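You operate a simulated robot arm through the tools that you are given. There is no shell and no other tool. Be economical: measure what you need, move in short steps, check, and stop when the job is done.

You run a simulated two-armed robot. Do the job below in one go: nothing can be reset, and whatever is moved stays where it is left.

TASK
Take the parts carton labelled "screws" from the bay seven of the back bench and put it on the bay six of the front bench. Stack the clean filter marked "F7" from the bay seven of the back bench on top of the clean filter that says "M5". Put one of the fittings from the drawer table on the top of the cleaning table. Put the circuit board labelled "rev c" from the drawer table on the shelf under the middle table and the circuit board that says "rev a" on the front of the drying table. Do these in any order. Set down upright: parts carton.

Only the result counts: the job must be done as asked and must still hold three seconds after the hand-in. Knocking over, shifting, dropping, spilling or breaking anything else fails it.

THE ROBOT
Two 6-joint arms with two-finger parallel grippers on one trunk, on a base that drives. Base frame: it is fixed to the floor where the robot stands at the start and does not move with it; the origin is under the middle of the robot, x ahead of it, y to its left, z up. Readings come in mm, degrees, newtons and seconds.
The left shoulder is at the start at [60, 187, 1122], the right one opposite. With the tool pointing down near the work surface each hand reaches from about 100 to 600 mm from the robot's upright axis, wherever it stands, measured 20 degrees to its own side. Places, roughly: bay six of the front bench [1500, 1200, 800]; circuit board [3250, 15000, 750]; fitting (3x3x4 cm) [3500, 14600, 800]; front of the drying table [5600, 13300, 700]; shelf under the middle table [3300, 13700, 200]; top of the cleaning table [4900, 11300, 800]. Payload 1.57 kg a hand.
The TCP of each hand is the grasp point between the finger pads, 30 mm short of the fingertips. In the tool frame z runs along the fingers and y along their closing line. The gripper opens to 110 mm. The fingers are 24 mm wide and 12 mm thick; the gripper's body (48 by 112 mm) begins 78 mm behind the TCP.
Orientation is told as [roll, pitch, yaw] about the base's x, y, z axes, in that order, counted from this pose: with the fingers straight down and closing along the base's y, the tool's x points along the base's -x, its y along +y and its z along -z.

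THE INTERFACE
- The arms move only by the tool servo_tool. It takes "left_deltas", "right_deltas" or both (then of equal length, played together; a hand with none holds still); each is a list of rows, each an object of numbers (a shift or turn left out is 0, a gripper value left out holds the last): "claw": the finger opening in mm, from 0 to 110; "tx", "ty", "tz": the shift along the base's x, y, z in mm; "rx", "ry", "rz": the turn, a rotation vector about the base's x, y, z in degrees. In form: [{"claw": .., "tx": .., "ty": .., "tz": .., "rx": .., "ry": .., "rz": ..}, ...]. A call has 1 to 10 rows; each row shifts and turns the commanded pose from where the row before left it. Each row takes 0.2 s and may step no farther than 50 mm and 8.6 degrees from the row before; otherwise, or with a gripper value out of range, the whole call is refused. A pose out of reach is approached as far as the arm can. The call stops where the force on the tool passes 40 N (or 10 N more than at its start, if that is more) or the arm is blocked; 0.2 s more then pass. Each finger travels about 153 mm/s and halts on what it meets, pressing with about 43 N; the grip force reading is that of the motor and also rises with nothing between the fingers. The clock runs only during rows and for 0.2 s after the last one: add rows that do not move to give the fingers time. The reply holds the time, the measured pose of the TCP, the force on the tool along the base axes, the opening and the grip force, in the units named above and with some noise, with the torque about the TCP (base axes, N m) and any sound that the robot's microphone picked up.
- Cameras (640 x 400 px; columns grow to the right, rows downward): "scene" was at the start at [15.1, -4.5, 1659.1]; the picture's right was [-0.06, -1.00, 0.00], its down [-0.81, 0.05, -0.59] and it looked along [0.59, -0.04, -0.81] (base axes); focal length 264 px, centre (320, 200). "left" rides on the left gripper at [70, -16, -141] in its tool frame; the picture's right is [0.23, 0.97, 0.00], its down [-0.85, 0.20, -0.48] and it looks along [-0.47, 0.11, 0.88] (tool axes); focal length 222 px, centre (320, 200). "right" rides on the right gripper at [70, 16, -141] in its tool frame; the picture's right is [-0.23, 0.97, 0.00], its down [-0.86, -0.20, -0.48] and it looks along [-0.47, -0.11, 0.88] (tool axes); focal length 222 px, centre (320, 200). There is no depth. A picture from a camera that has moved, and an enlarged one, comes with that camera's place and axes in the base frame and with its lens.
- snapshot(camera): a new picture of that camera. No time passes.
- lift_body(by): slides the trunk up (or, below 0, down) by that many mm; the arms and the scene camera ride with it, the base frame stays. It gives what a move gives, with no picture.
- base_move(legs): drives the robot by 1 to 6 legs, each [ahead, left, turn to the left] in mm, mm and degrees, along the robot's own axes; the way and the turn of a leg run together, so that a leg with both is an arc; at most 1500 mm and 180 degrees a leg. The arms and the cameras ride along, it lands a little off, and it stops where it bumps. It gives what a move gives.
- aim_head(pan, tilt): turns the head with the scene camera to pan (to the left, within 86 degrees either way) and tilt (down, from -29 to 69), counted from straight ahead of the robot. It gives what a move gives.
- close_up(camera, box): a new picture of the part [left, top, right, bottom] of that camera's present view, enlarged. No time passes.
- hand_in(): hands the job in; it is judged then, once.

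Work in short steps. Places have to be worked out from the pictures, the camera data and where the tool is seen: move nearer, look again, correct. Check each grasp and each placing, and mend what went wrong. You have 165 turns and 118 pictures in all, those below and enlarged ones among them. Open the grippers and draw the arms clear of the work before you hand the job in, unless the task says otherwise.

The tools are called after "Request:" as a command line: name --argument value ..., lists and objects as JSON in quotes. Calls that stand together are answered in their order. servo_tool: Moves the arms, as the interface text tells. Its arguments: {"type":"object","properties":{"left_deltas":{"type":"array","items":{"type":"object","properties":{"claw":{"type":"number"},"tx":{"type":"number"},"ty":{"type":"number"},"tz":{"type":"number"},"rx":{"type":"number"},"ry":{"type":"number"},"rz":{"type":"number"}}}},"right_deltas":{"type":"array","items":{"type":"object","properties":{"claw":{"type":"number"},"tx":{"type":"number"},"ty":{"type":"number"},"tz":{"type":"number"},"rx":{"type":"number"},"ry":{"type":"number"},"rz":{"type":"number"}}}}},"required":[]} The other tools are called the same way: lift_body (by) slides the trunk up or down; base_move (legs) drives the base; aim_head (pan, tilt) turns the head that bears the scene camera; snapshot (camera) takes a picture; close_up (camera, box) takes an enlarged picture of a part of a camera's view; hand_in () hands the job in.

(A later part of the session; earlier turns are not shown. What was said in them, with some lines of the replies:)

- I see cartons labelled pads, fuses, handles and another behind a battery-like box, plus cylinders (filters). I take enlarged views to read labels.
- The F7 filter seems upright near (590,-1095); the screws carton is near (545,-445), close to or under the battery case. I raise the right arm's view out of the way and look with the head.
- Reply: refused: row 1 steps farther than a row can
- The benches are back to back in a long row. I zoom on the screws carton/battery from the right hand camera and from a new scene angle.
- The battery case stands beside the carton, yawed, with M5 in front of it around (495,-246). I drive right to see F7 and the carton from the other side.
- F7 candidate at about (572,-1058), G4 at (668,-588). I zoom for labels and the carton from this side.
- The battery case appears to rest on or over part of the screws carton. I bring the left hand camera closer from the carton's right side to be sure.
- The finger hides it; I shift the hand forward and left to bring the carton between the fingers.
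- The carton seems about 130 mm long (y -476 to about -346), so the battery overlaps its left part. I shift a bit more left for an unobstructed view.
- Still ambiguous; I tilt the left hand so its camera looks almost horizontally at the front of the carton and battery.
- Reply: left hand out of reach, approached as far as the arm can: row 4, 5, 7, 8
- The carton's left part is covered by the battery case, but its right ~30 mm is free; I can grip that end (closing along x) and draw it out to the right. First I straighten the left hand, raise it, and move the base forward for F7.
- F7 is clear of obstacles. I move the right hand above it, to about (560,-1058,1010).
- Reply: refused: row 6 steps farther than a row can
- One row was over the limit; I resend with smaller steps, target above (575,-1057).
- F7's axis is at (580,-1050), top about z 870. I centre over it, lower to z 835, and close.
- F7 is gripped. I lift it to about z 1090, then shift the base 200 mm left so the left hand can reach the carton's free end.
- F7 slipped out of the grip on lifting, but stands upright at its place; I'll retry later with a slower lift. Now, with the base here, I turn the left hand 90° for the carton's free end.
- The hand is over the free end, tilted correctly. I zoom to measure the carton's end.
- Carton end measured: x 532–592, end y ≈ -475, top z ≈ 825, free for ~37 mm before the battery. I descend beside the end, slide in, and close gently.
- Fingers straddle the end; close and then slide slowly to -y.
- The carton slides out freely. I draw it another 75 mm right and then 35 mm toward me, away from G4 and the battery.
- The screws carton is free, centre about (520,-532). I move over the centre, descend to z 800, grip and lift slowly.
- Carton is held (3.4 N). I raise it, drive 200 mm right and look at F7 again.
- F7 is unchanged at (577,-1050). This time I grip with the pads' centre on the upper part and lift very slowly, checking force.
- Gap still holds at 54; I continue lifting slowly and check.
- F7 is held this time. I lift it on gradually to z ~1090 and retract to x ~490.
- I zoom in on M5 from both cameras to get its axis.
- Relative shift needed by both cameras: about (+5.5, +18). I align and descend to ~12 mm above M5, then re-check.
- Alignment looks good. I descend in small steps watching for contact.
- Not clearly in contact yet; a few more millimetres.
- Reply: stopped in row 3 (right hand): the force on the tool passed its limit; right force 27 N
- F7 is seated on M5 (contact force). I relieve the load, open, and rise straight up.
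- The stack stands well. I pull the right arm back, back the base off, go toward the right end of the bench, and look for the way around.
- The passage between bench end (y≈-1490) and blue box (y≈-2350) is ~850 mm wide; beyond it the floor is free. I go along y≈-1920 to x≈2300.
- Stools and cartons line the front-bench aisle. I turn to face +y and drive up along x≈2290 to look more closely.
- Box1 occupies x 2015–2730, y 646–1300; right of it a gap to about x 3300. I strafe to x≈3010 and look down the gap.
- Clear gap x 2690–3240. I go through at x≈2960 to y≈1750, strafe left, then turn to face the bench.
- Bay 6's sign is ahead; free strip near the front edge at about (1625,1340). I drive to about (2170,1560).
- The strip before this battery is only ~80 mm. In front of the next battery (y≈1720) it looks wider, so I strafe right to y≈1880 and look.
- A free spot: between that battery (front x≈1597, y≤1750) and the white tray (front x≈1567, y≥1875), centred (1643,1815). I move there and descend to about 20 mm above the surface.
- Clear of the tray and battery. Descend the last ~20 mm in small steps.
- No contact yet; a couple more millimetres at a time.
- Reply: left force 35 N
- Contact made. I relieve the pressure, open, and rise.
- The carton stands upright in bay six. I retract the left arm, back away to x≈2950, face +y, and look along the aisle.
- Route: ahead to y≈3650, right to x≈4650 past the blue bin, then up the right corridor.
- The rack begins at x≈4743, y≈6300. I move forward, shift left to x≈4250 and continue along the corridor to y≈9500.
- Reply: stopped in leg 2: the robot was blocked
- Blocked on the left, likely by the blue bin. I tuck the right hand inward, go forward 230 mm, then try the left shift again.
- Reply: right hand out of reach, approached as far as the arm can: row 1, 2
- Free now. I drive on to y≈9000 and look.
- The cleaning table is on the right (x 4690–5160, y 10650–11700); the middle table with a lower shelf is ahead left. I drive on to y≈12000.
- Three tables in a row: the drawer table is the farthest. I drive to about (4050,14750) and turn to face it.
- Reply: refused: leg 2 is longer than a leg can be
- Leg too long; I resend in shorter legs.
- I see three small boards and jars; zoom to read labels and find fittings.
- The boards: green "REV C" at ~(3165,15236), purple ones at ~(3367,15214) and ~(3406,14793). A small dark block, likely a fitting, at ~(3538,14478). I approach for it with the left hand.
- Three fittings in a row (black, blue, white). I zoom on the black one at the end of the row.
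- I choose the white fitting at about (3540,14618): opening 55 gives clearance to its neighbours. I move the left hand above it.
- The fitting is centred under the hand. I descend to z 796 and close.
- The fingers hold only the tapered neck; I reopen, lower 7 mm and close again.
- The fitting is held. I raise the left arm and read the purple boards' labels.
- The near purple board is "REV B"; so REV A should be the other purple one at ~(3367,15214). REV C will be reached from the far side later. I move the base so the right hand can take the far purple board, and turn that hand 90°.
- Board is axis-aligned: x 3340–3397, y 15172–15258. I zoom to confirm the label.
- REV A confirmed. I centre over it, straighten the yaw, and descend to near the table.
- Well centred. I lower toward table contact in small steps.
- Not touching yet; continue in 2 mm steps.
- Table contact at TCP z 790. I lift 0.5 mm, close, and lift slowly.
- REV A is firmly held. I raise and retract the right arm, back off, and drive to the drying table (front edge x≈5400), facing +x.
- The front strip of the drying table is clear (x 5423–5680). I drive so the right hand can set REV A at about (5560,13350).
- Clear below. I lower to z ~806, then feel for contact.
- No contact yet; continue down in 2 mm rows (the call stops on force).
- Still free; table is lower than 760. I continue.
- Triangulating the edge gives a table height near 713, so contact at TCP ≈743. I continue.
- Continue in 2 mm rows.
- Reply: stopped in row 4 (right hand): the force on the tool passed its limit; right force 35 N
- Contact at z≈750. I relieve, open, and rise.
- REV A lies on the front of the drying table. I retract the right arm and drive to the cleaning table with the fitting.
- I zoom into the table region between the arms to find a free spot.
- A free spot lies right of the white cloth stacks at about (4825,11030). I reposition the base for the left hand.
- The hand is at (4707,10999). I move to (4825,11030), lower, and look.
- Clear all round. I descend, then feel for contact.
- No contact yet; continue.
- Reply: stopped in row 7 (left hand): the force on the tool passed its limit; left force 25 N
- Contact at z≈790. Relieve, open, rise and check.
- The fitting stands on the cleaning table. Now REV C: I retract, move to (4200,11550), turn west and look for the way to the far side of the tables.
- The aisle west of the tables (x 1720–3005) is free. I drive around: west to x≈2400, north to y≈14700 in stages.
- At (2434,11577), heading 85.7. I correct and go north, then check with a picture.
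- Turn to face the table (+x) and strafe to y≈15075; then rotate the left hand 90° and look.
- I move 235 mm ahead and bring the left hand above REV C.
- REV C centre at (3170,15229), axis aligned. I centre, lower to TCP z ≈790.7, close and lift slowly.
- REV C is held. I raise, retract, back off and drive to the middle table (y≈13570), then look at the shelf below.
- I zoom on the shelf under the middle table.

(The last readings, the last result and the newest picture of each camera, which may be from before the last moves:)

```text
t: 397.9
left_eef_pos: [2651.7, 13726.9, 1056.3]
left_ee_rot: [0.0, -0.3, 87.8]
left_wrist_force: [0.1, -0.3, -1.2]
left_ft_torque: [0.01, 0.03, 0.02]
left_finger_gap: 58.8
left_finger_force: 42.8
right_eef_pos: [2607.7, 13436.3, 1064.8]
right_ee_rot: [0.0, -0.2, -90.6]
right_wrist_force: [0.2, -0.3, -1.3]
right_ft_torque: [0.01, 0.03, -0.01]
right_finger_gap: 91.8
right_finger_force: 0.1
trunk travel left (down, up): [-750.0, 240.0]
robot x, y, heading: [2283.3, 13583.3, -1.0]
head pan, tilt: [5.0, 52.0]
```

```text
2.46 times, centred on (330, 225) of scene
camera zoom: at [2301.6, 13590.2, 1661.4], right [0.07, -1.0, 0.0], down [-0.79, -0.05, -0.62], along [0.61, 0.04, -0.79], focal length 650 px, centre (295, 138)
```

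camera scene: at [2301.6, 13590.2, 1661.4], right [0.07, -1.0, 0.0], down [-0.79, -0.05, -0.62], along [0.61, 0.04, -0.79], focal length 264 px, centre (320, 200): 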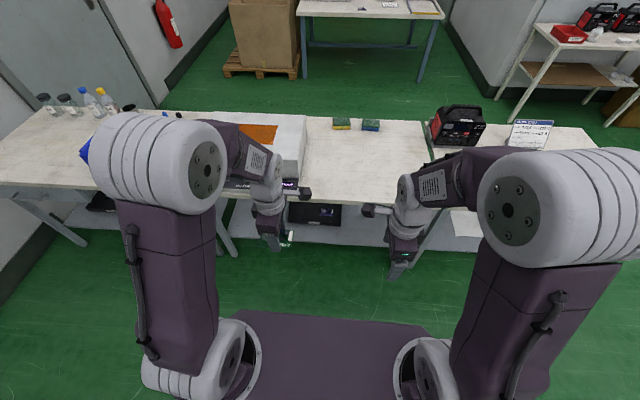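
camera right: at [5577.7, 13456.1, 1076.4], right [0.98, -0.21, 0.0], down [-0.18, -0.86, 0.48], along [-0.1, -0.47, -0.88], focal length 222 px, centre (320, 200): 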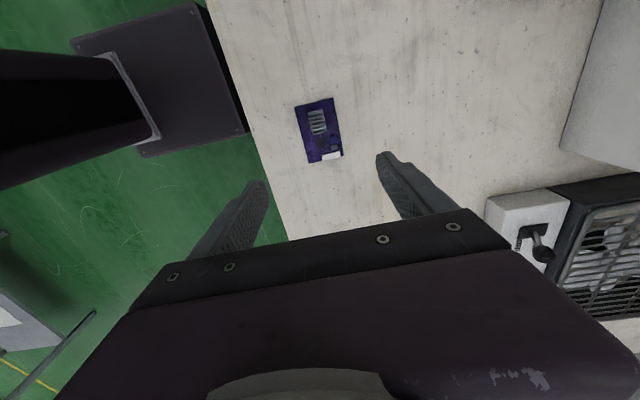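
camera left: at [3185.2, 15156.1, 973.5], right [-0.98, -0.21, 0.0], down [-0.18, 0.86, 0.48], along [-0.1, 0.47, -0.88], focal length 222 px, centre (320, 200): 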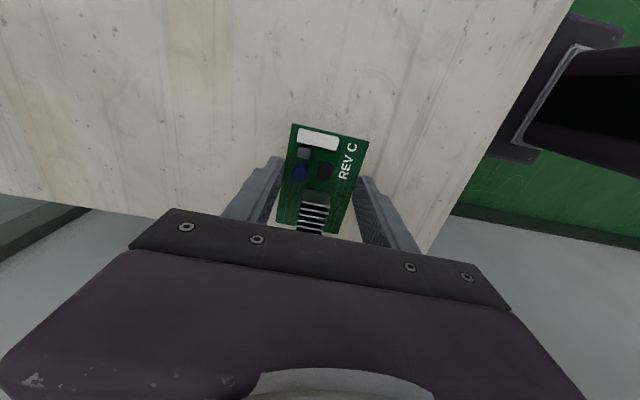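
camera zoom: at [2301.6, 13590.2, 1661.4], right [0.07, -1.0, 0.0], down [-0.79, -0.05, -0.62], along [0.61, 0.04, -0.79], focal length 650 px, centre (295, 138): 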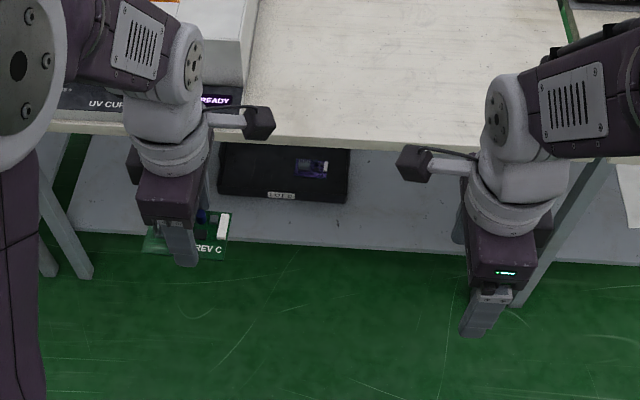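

The shelf has a black tray (y≈13505–13854); right of it is free shelf at about (3165,13380). I tuck the right hand, strafe right and lower the trunk while still clear of the table.

Request:
servo_tool --right_deltas '[{"tx": -40}, {"tx": -40}, {"tx": -20}]'

Request:
base_move --legs '[[0, -345, 1.0]]'

Request:
lift_body --by -740

Request:
aim_head --pan 0 --tilt 30

Request:
snapshot --camera "scene"

```text
t: 398.7
left_eef_pos: [2652.5, 13727.7, 1055.7]
left_ee_rot: [0.0, -0.2, 87.7]
left_wrist_force: [0.7, 0.6, -0.3]
left_ft_torque: [0.03, -0.01, -0.01]
left_finger_gap: 58.8
left_finger_force: 43.3
right_eef_pos: [2534.1, 13440.4, 1076.7]
right_ee_rot: [-0.1, -0.3, -90.6]
right_wrist_force: [0.6, 0.0, 0.0]
right_ft_torque: [0.0, 0.02, -0.02]
right_finger_gap: 92.0
right_finger_force: 0.0
right hand out of reach, approached as far as the arm can: row 2, 3
trunk travel left (down, up): [-750.0, 240.0]
robot x, y, heading: [2283.5, 13585.5, -1.1]
head pan, tilt: [5.0, 52.0]
```

```text
t: 400.9
left_eef_pos: [2646.6, 13391.4, 1055.9]
left_ee_rot: [0.1, -0.2, 88.3]
left_wrist_force: [1.0, -0.1, -0.8]
left_ft_torque: [0.0, 0.01, 0.02]
left_finger_gap: 59.0
left_finger_force: 43.1
right_eef_pos: [2530.2, 13102.2, 1076.5]
right_ee_rot: [0.0, -0.3, -90.2]
right_wrist_force: [-0.4, 0.6, -0.1]
right_ft_torque: [-0.03, 0.02, 0.01]
right_finger_gap: 92.0
right_finger_force: 0.0
trunk travel left (down, up): [-750.0, 240.0]
robot x, y, heading: [2280.2, 13246.1, -0.4]
head pan, tilt: [5.0, 52.0]
```

```text
refused: -740 is not a number from -400 to 400
```

```text
t: 401.8
left_eef_pos: [2645.7, 13388.6, 1056.2]
left_ee_rot: [0.0, -0.3, 88.3]
left_wrist_force: [0.0, -0.2, -1.2]
left_ft_torque: [-0.05, 0.0, -0.02]
left_finger_gap: 59.0
left_finger_force: 42.7
right_eef_pos: [2530.4, 13101.1, 1077.1]
right_ee_rot: [-0.1, -0.3, -90.1]
right_wrist_force: [-0.6, -0.1, -0.2]
right_ft_torque: [0.0, -0.02, 0.0]
right_finger_gap: 92.1
right_finger_force: 0.0
trunk travel left (down, up): [-750.0, 240.0]
robot x, y, heading: [2280.3, 13243.6, -0.2]
head pan, tilt: [0.0, 30.0]
```

```text
15 pictures are left
camera scene: at [2312.5, 13242.9, 1693.5], right [-0.01, -1.0, 0.0], down [-0.5, 0.0, -0.87], along [0.87, -0.01, -0.5], focal length 264 px, centre (320, 200)
```

scene: 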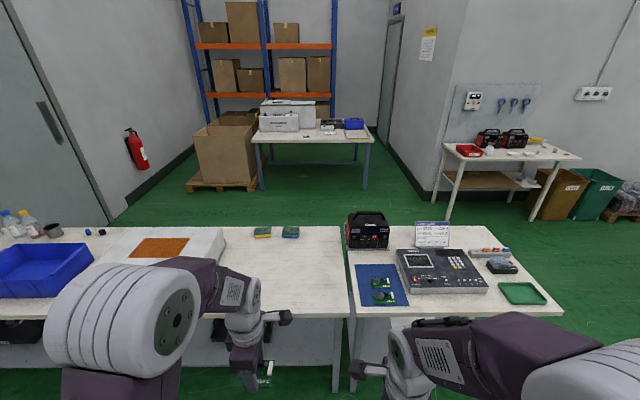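

The lift is limited to 400 mm per call; I lower in two steps.

Request:
lift_body --by -390

Request:
lift_body --by -345

Request:
aim_head --pan 5 --tilt 32

Request:
snapshot --camera "scene"

```text
t: 405.5
left_eef_pos: [2646.0, 13388.1, 666.9]
left_ee_rot: [0.0, -0.2, 88.4]
left_wrist_force: [-1.3, 0.2, -1.6]
left_ft_torque: [-0.04, -0.02, 0.03]
left_finger_gap: 58.8
left_finger_force: 43.2
right_eef_pos: [2530.6, 13100.3, 686.3]
right_ee_rot: [0.0, -0.3, -90.1]
right_wrist_force: [-0.5, -0.5, 0.3]
right_ft_torque: [-0.01, -0.01, -0.01]
right_finger_gap: 91.9
right_finger_force: 0.2
trunk travel left (down, up): [-360.0, 630.0]
robot x, y, heading: [2278.6, 13244.3, -0.4]
head pan, tilt: [0.0, 30.0]
```

```text
t: 408.9
left_eef_pos: [2646.6, 13389.5, 321.5]
left_ee_rot: [-0.2, -0.2, 88.3]
left_wrist_force: [0.0, -1.1, -0.7]
left_ft_torque: [0.02, 0.03, -0.01]
left_finger_gap: 59.1
left_finger_force: 43.6
right_eef_pos: [2530.7, 13100.9, 341.7]
right_ee_rot: [0.0, -0.3, -90.1]
right_wrist_force: [0.2, 0.0, -0.5]
right_ft_torque: [-0.05, 0.0, 0.01]
right_finger_gap: 92.1
right_finger_force: 0.0
trunk travel left (down, up): [-15.0, 975.0]
robot x, y, heading: [2278.2, 13243.7, -0.5]
head pan, tilt: [0.0, 30.0]
```

```text
t: 409.6
left_eef_pos: [2645.7, 13389.4, 320.8]
left_ee_rot: [0.1, -0.3, 88.3]
left_wrist_force: [0.3, 0.1, -1.2]
left_ft_torque: [-0.02, -0.05, -0.01]
left_finger_gap: 58.8
left_finger_force: 42.9
right_eef_pos: [2529.7, 13100.1, 340.3]
right_ee_rot: [0.0, -0.3, -90.1]
right_wrist_force: [0.3, 0.1, 0.0]
right_ft_torque: [-0.01, 0.02, 0.01]
right_finger_gap: 92.0
right_finger_force: 0.1
trunk travel left (down, up): [-15.0, 975.0]
robot x, y, heading: [2277.6, 13242.2, -0.5]
head pan, tilt: [5.0, 32.0]
```

```text
14 pictures are left
camera scene: at [2311.4, 13251.0, 955.5], right [0.08, -1.0, 0.0], down [-0.53, -0.04, -0.85], along [0.85, 0.07, -0.53], focal length 264 px, centre (320, 200)
```

scene: 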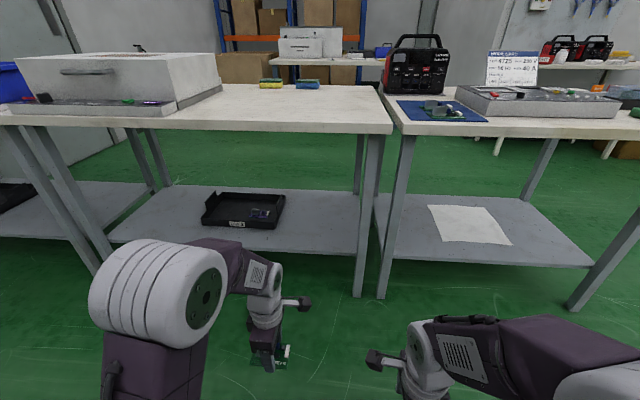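

Clear view: free shelf between the tray (y>13505) and the right leg (y≈13150). I drive 350 mm ahead, keeping the hand low, then extend.

Request:
base_move --legs '[[350, 0, 0.4]]'

Request:
snapshot --camera "scene"

```text
t: 411.9
left_eef_pos: [2996.5, 13391.1, 321.4]
left_ee_rot: [0.0, -0.2, 88.8]
left_wrist_force: [0.3, 0.0, -0.5]
left_ft_torque: [-0.02, 0.01, -0.01]
left_finger_gap: 59.1
left_finger_force: 43.0
right_eef_pos: [2883.8, 13102.8, 342.2]
right_ee_rot: [0.0, -0.2, -89.6]
right_wrist_force: [-0.1, -0.1, -0.1]
right_ft_torque: [0.01, 0.04, 0.0]
right_finger_gap: 91.9
right_finger_force: 0.0
trunk travel left (down, up): [-15.0, 975.0]
robot x, y, heading: [2632.2, 13243.9, -0.0]
head pan, tilt: [5.0, 32.0]
```

```text
13 pictures are left
camera scene: at [2663.5, 13249.7, 955.4], right [0.09, -1.0, 0.0], down [-0.53, -0.05, -0.85], along [0.84, 0.07, -0.53], focal length 264 px, centre (320, 200)
```

scene: 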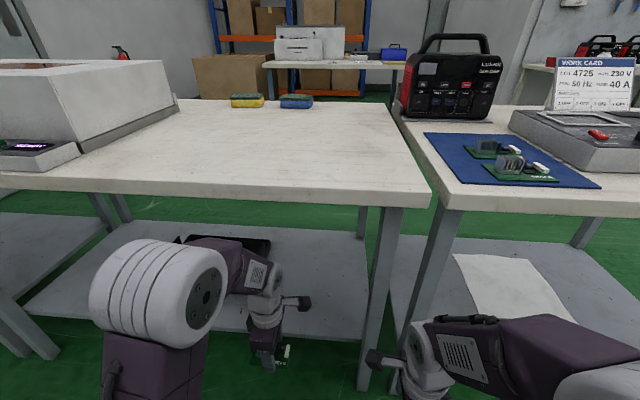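

The arm is well under the tabletop. I extend 184 mm over the shelf at z 321.

Request:
servo_tool --left_deltas '[{"tx": 35, "ty": -8}, {"tx": 38, "ty": -8}, {"tx": 38, "ty": -8}, {"tx": 38, "ty": -8}, {"tx": 35}, {}]'

Request:
snapshot --camera "left"

```text
t: 413.2
left_eef_pos: [3180.4, 13360.5, 320.2]
left_ee_rot: [0.1, -0.3, 88.8]
left_wrist_force: [0.1, -0.5, -1.9]
left_ft_torque: [0.01, 0.02, 0.0]
left_finger_gap: 59.0
left_finger_force: 43.2
right_eef_pos: [2884.0, 13101.2, 341.5]
right_ee_rot: [-0.1, -0.4, -89.7]
right_wrist_force: [0.2, -1.2, 0.3]
right_ft_torque: [-0.02, -0.01, 0.0]
right_finger_gap: 92.2
right_finger_force: 0.0
trunk travel left (down, up): [-15.0, 975.0]
robot x, y, heading: [2631.9, 13241.2, -0.0]
head pan, tilt: [5.0, 32.0]
```

```text
12 pictures are left
camera left: at [3196.5, 13289.6, 459.9], right [-0.98, -0.21, 0.0], down [-0.18, 0.86, 0.48], along [-0.1, 0.47, -0.88], focal length 222 px, centre (320, 200)
```

left: 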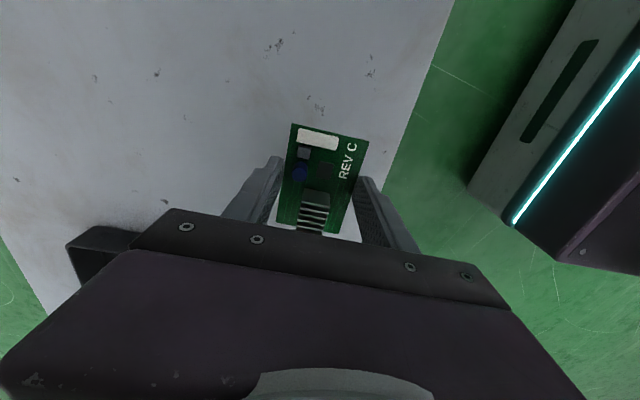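

Well over the shelf (edge at x≈3095). I descend in small steps.

Request:
servo_tool --left_deltas '[{"tz": -6}, {"tz": -6}, {"tz": -4}, {"tz": -3}, {"tz": -3}, {"tz": -3}, {"tz": -3}, {"tz": -3}, {"tz": -3}, {}]'

Request:
servo_tool --left_deltas '[{"tz": -3}, {"tz": -3}, {"tz": -2.5}, {"tz": -2.5}, {"tz": -2.5}, {"tz": -2.5}, {"tz": -2.5}, {"tz": -2.5}, {}]'

```text
t: 415.4
left_eef_pos: [3180.7, 13360.0, 285.8]
left_ee_rot: [0.1, -0.3, 88.7]
left_wrist_force: [-0.6, 0.5, -0.9]
left_ft_torque: [-0.04, -0.02, -0.02]
left_finger_gap: 58.8
left_finger_force: 43.1
right_eef_pos: [2884.0, 13101.4, 341.1]
right_ee_rot: [0.1, -0.3, -89.6]
right_wrist_force: [-0.5, -0.7, 0.3]
right_ft_torque: [0.02, -0.04, -0.01]
right_finger_gap: 92.0
right_finger_force: 0.1
trunk travel left (down, up): [-15.0, 975.0]
robot x, y, heading: [2629.4, 13238.0, -0.1]
head pan, tilt: [5.0, 32.0]
```

```text
t: 417.4
left_eef_pos: [3181.1, 13358.6, 266.6]
left_ee_rot: [0.0, -0.2, 88.9]
left_wrist_force: [0.0, 0.4, -0.3]
left_ft_torque: [0.0, -0.01, -0.01]
left_finger_gap: 59.0
left_finger_force: 43.1
right_eef_pos: [2884.7, 13102.1, 340.9]
right_ee_rot: [0.1, -0.3, -89.7]
right_wrist_force: [0.4, 0.2, -1.0]
right_ft_torque: [0.0, -0.06, -0.02]
right_finger_gap: 92.1
right_finger_force: 0.0
trunk travel left (down, up): [-15.0, 975.0]
robot x, y, heading: [2631.5, 13242.9, 0.1]
head pan, tilt: [5.0, 32.0]
```

Still free; continue.

Request:
servo_tool --left_deltas '[{"tz": -2.5}, {"tz": -2.5}, {"tz": -2}, {"tz": -2}, {"tz": -2}, {"tz": -2}, {"tz": -2}, {"tz": -2}, {"tz": -2}, {}]'

```text
t: 419.6
left_eef_pos: [3180.4, 13359.2, 250.4]
left_ee_rot: [-0.4, -0.3, 88.8]
left_wrist_force: [-4.0, -1.7, 22.9]
left_ft_torque: [-0.12, 0.9, 0.03]
left_finger_gap: 59.1
left_finger_force: 43.1
right_eef_pos: [2884.3, 13101.1, 341.2]
right_ee_rot: [0.1, -0.3, -89.5]
right_wrist_force: [0.1, 0.0, -0.2]
right_ft_torque: [-0.02, -0.01, 0.01]
right_finger_gap: 92.1
right_finger_force: 0.0
trunk travel left (down, up): [-15.0, 975.0]
robot x, y, heading: [2633.4, 13240.3, 0.2]
head pan, tilt: [5.0, 32.0]
```

Contact with the shelf (z≈220). I relieve, open moderately, rise and check.

Request:
servo_tool --left_deltas '[{"tz": 2}, {}, {"claw": 70}, {"claw": 90}, {}, {"tz": 10}, {"tz": 30}, {"tz": 35}]'

Request:
snapshot --camera "left"

```text
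t: 421.4
left_eef_pos: [3181.5, 13356.6, 325.8]
left_ee_rot: [-0.1, -0.2, 88.8]
left_wrist_force: [0.2, 0.6, 0.1]
left_ft_torque: [0.0, -0.03, -0.04]
left_finger_gap: 90.0
left_finger_force: 0.0
right_eef_pos: [2883.8, 13102.1, 342.4]
right_ee_rot: [0.0, -0.4, -89.6]
right_wrist_force: [-0.9, -0.2, 0.0]
right_ft_torque: [-0.01, -0.05, -0.01]
right_finger_gap: 91.8
right_finger_force: 0.0
trunk travel left (down, up): [-15.0, 975.0]
robot x, y, heading: [2629.6, 13241.0, -0.2]
head pan, tilt: [5.0, 32.0]
```

```text
11 pictures are left
camera left: at [3197.6, 13285.2, 464.5], right [-0.98, -0.21, 0.0], down [-0.18, 0.86, 0.48], along [-0.1, 0.47, -0.88], focal length 222 px, centre (320, 200)
```

left: 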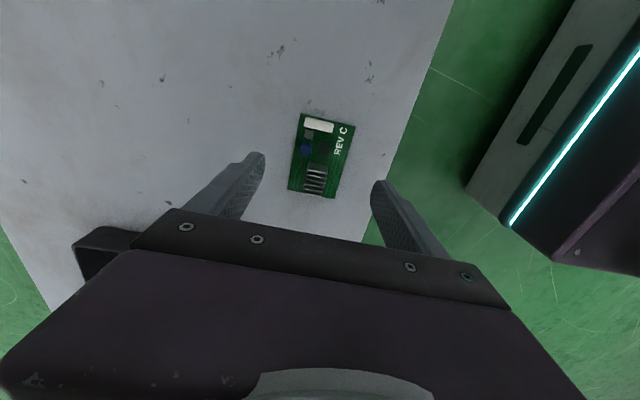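

REV C lies flat on the shelf. I withdraw the hand straight out and back the base away.

Request:
servo_tool --left_deltas '[{"tx": -40}, {"tx": -40}, {"tx": -40}, {"tx": -40}, {"tx": -25}]'

Request:
base_move --legs '[[-350, 0, 0]]'

Request:
snapshot --camera "scene"

```text
t: 422.6
left_eef_pos: [2996.6, 13358.1, 325.8]
left_ee_rot: [0.0, -0.1, 88.8]
left_wrist_force: [-0.1, -0.1, 0.8]
left_ft_torque: [-0.01, 0.02, -0.01]
left_finger_gap: 90.1
left_finger_force: 0.0
right_eef_pos: [2883.5, 13102.1, 342.5]
right_ee_rot: [0.0, -0.3, -89.6]
right_wrist_force: [-0.9, 0.4, 0.5]
right_ft_torque: [-0.02, 0.0, -0.02]
right_finger_gap: 92.0
right_finger_force: 0.0
trunk travel left (down, up): [-15.0, 975.0]
robot x, y, heading: [2633.7, 13243.2, -0.1]
head pan, tilt: [5.0, 32.0]
```

```text
t: 424.9
left_eef_pos: [2656.5, 13359.3, 325.3]
left_ee_rot: [0.0, -0.2, 89.0]
left_wrist_force: [0.1, 0.3, -0.1]
left_ft_torque: [0.01, 0.01, -0.03]
left_finger_gap: 89.9
left_finger_force: 0.0
right_eef_pos: [2542.9, 13101.1, 341.0]
right_ee_rot: [0.0, -0.3, -89.5]
right_wrist_force: [-0.6, 0.5, 0.2]
right_ft_torque: [-0.02, -0.01, -0.05]
right_finger_gap: 92.2
right_finger_force: 0.0
trunk travel left (down, up): [-15.0, 975.0]
robot x, y, heading: [2290.5, 13241.8, 0.1]
head pan, tilt: [5.0, 32.0]
```

```text
10 pictures are left
camera scene: at [2322.0, 13249.4, 955.5], right [0.09, -1.0, 0.0], down [-0.53, -0.05, -0.85], along [0.84, 0.08, -0.53], focal length 264 px, centre (320, 200)
```

scene: 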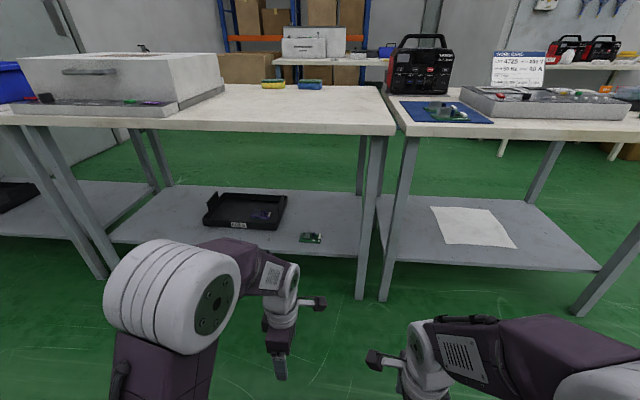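

All items are placed, grippers open and arms clear; the board rests on the middle table's shelf. I hand in.

Request:
hand_in

```text
The job is handed in.
```

I did all five placements and handed the job in. I checked each one by camera when I set it down, but did not go back to re-check the earlier ones.

- **Screws carton:** upright on bay six of the front bench. It was partly covered by a battery case, so I slid it out sideways before lifting it.
- **F7 filter:** stacked on M5. It slipped out of the first grip but stayed standing in place, and the second try held.
- **Fitting:** a white one, standing on the cleaning table. There were three small pieces on the drawer table (black, blue and white). None was labelled, so I took the white one on its shape.
- **REV C board:** flat on the shelf under the middle table.
- **REV A board:** flat on the front strip of the drying table.

On the way, the base was blocked once, probably by the blue bin on the aisle floor. I did not check whether the bin moved.
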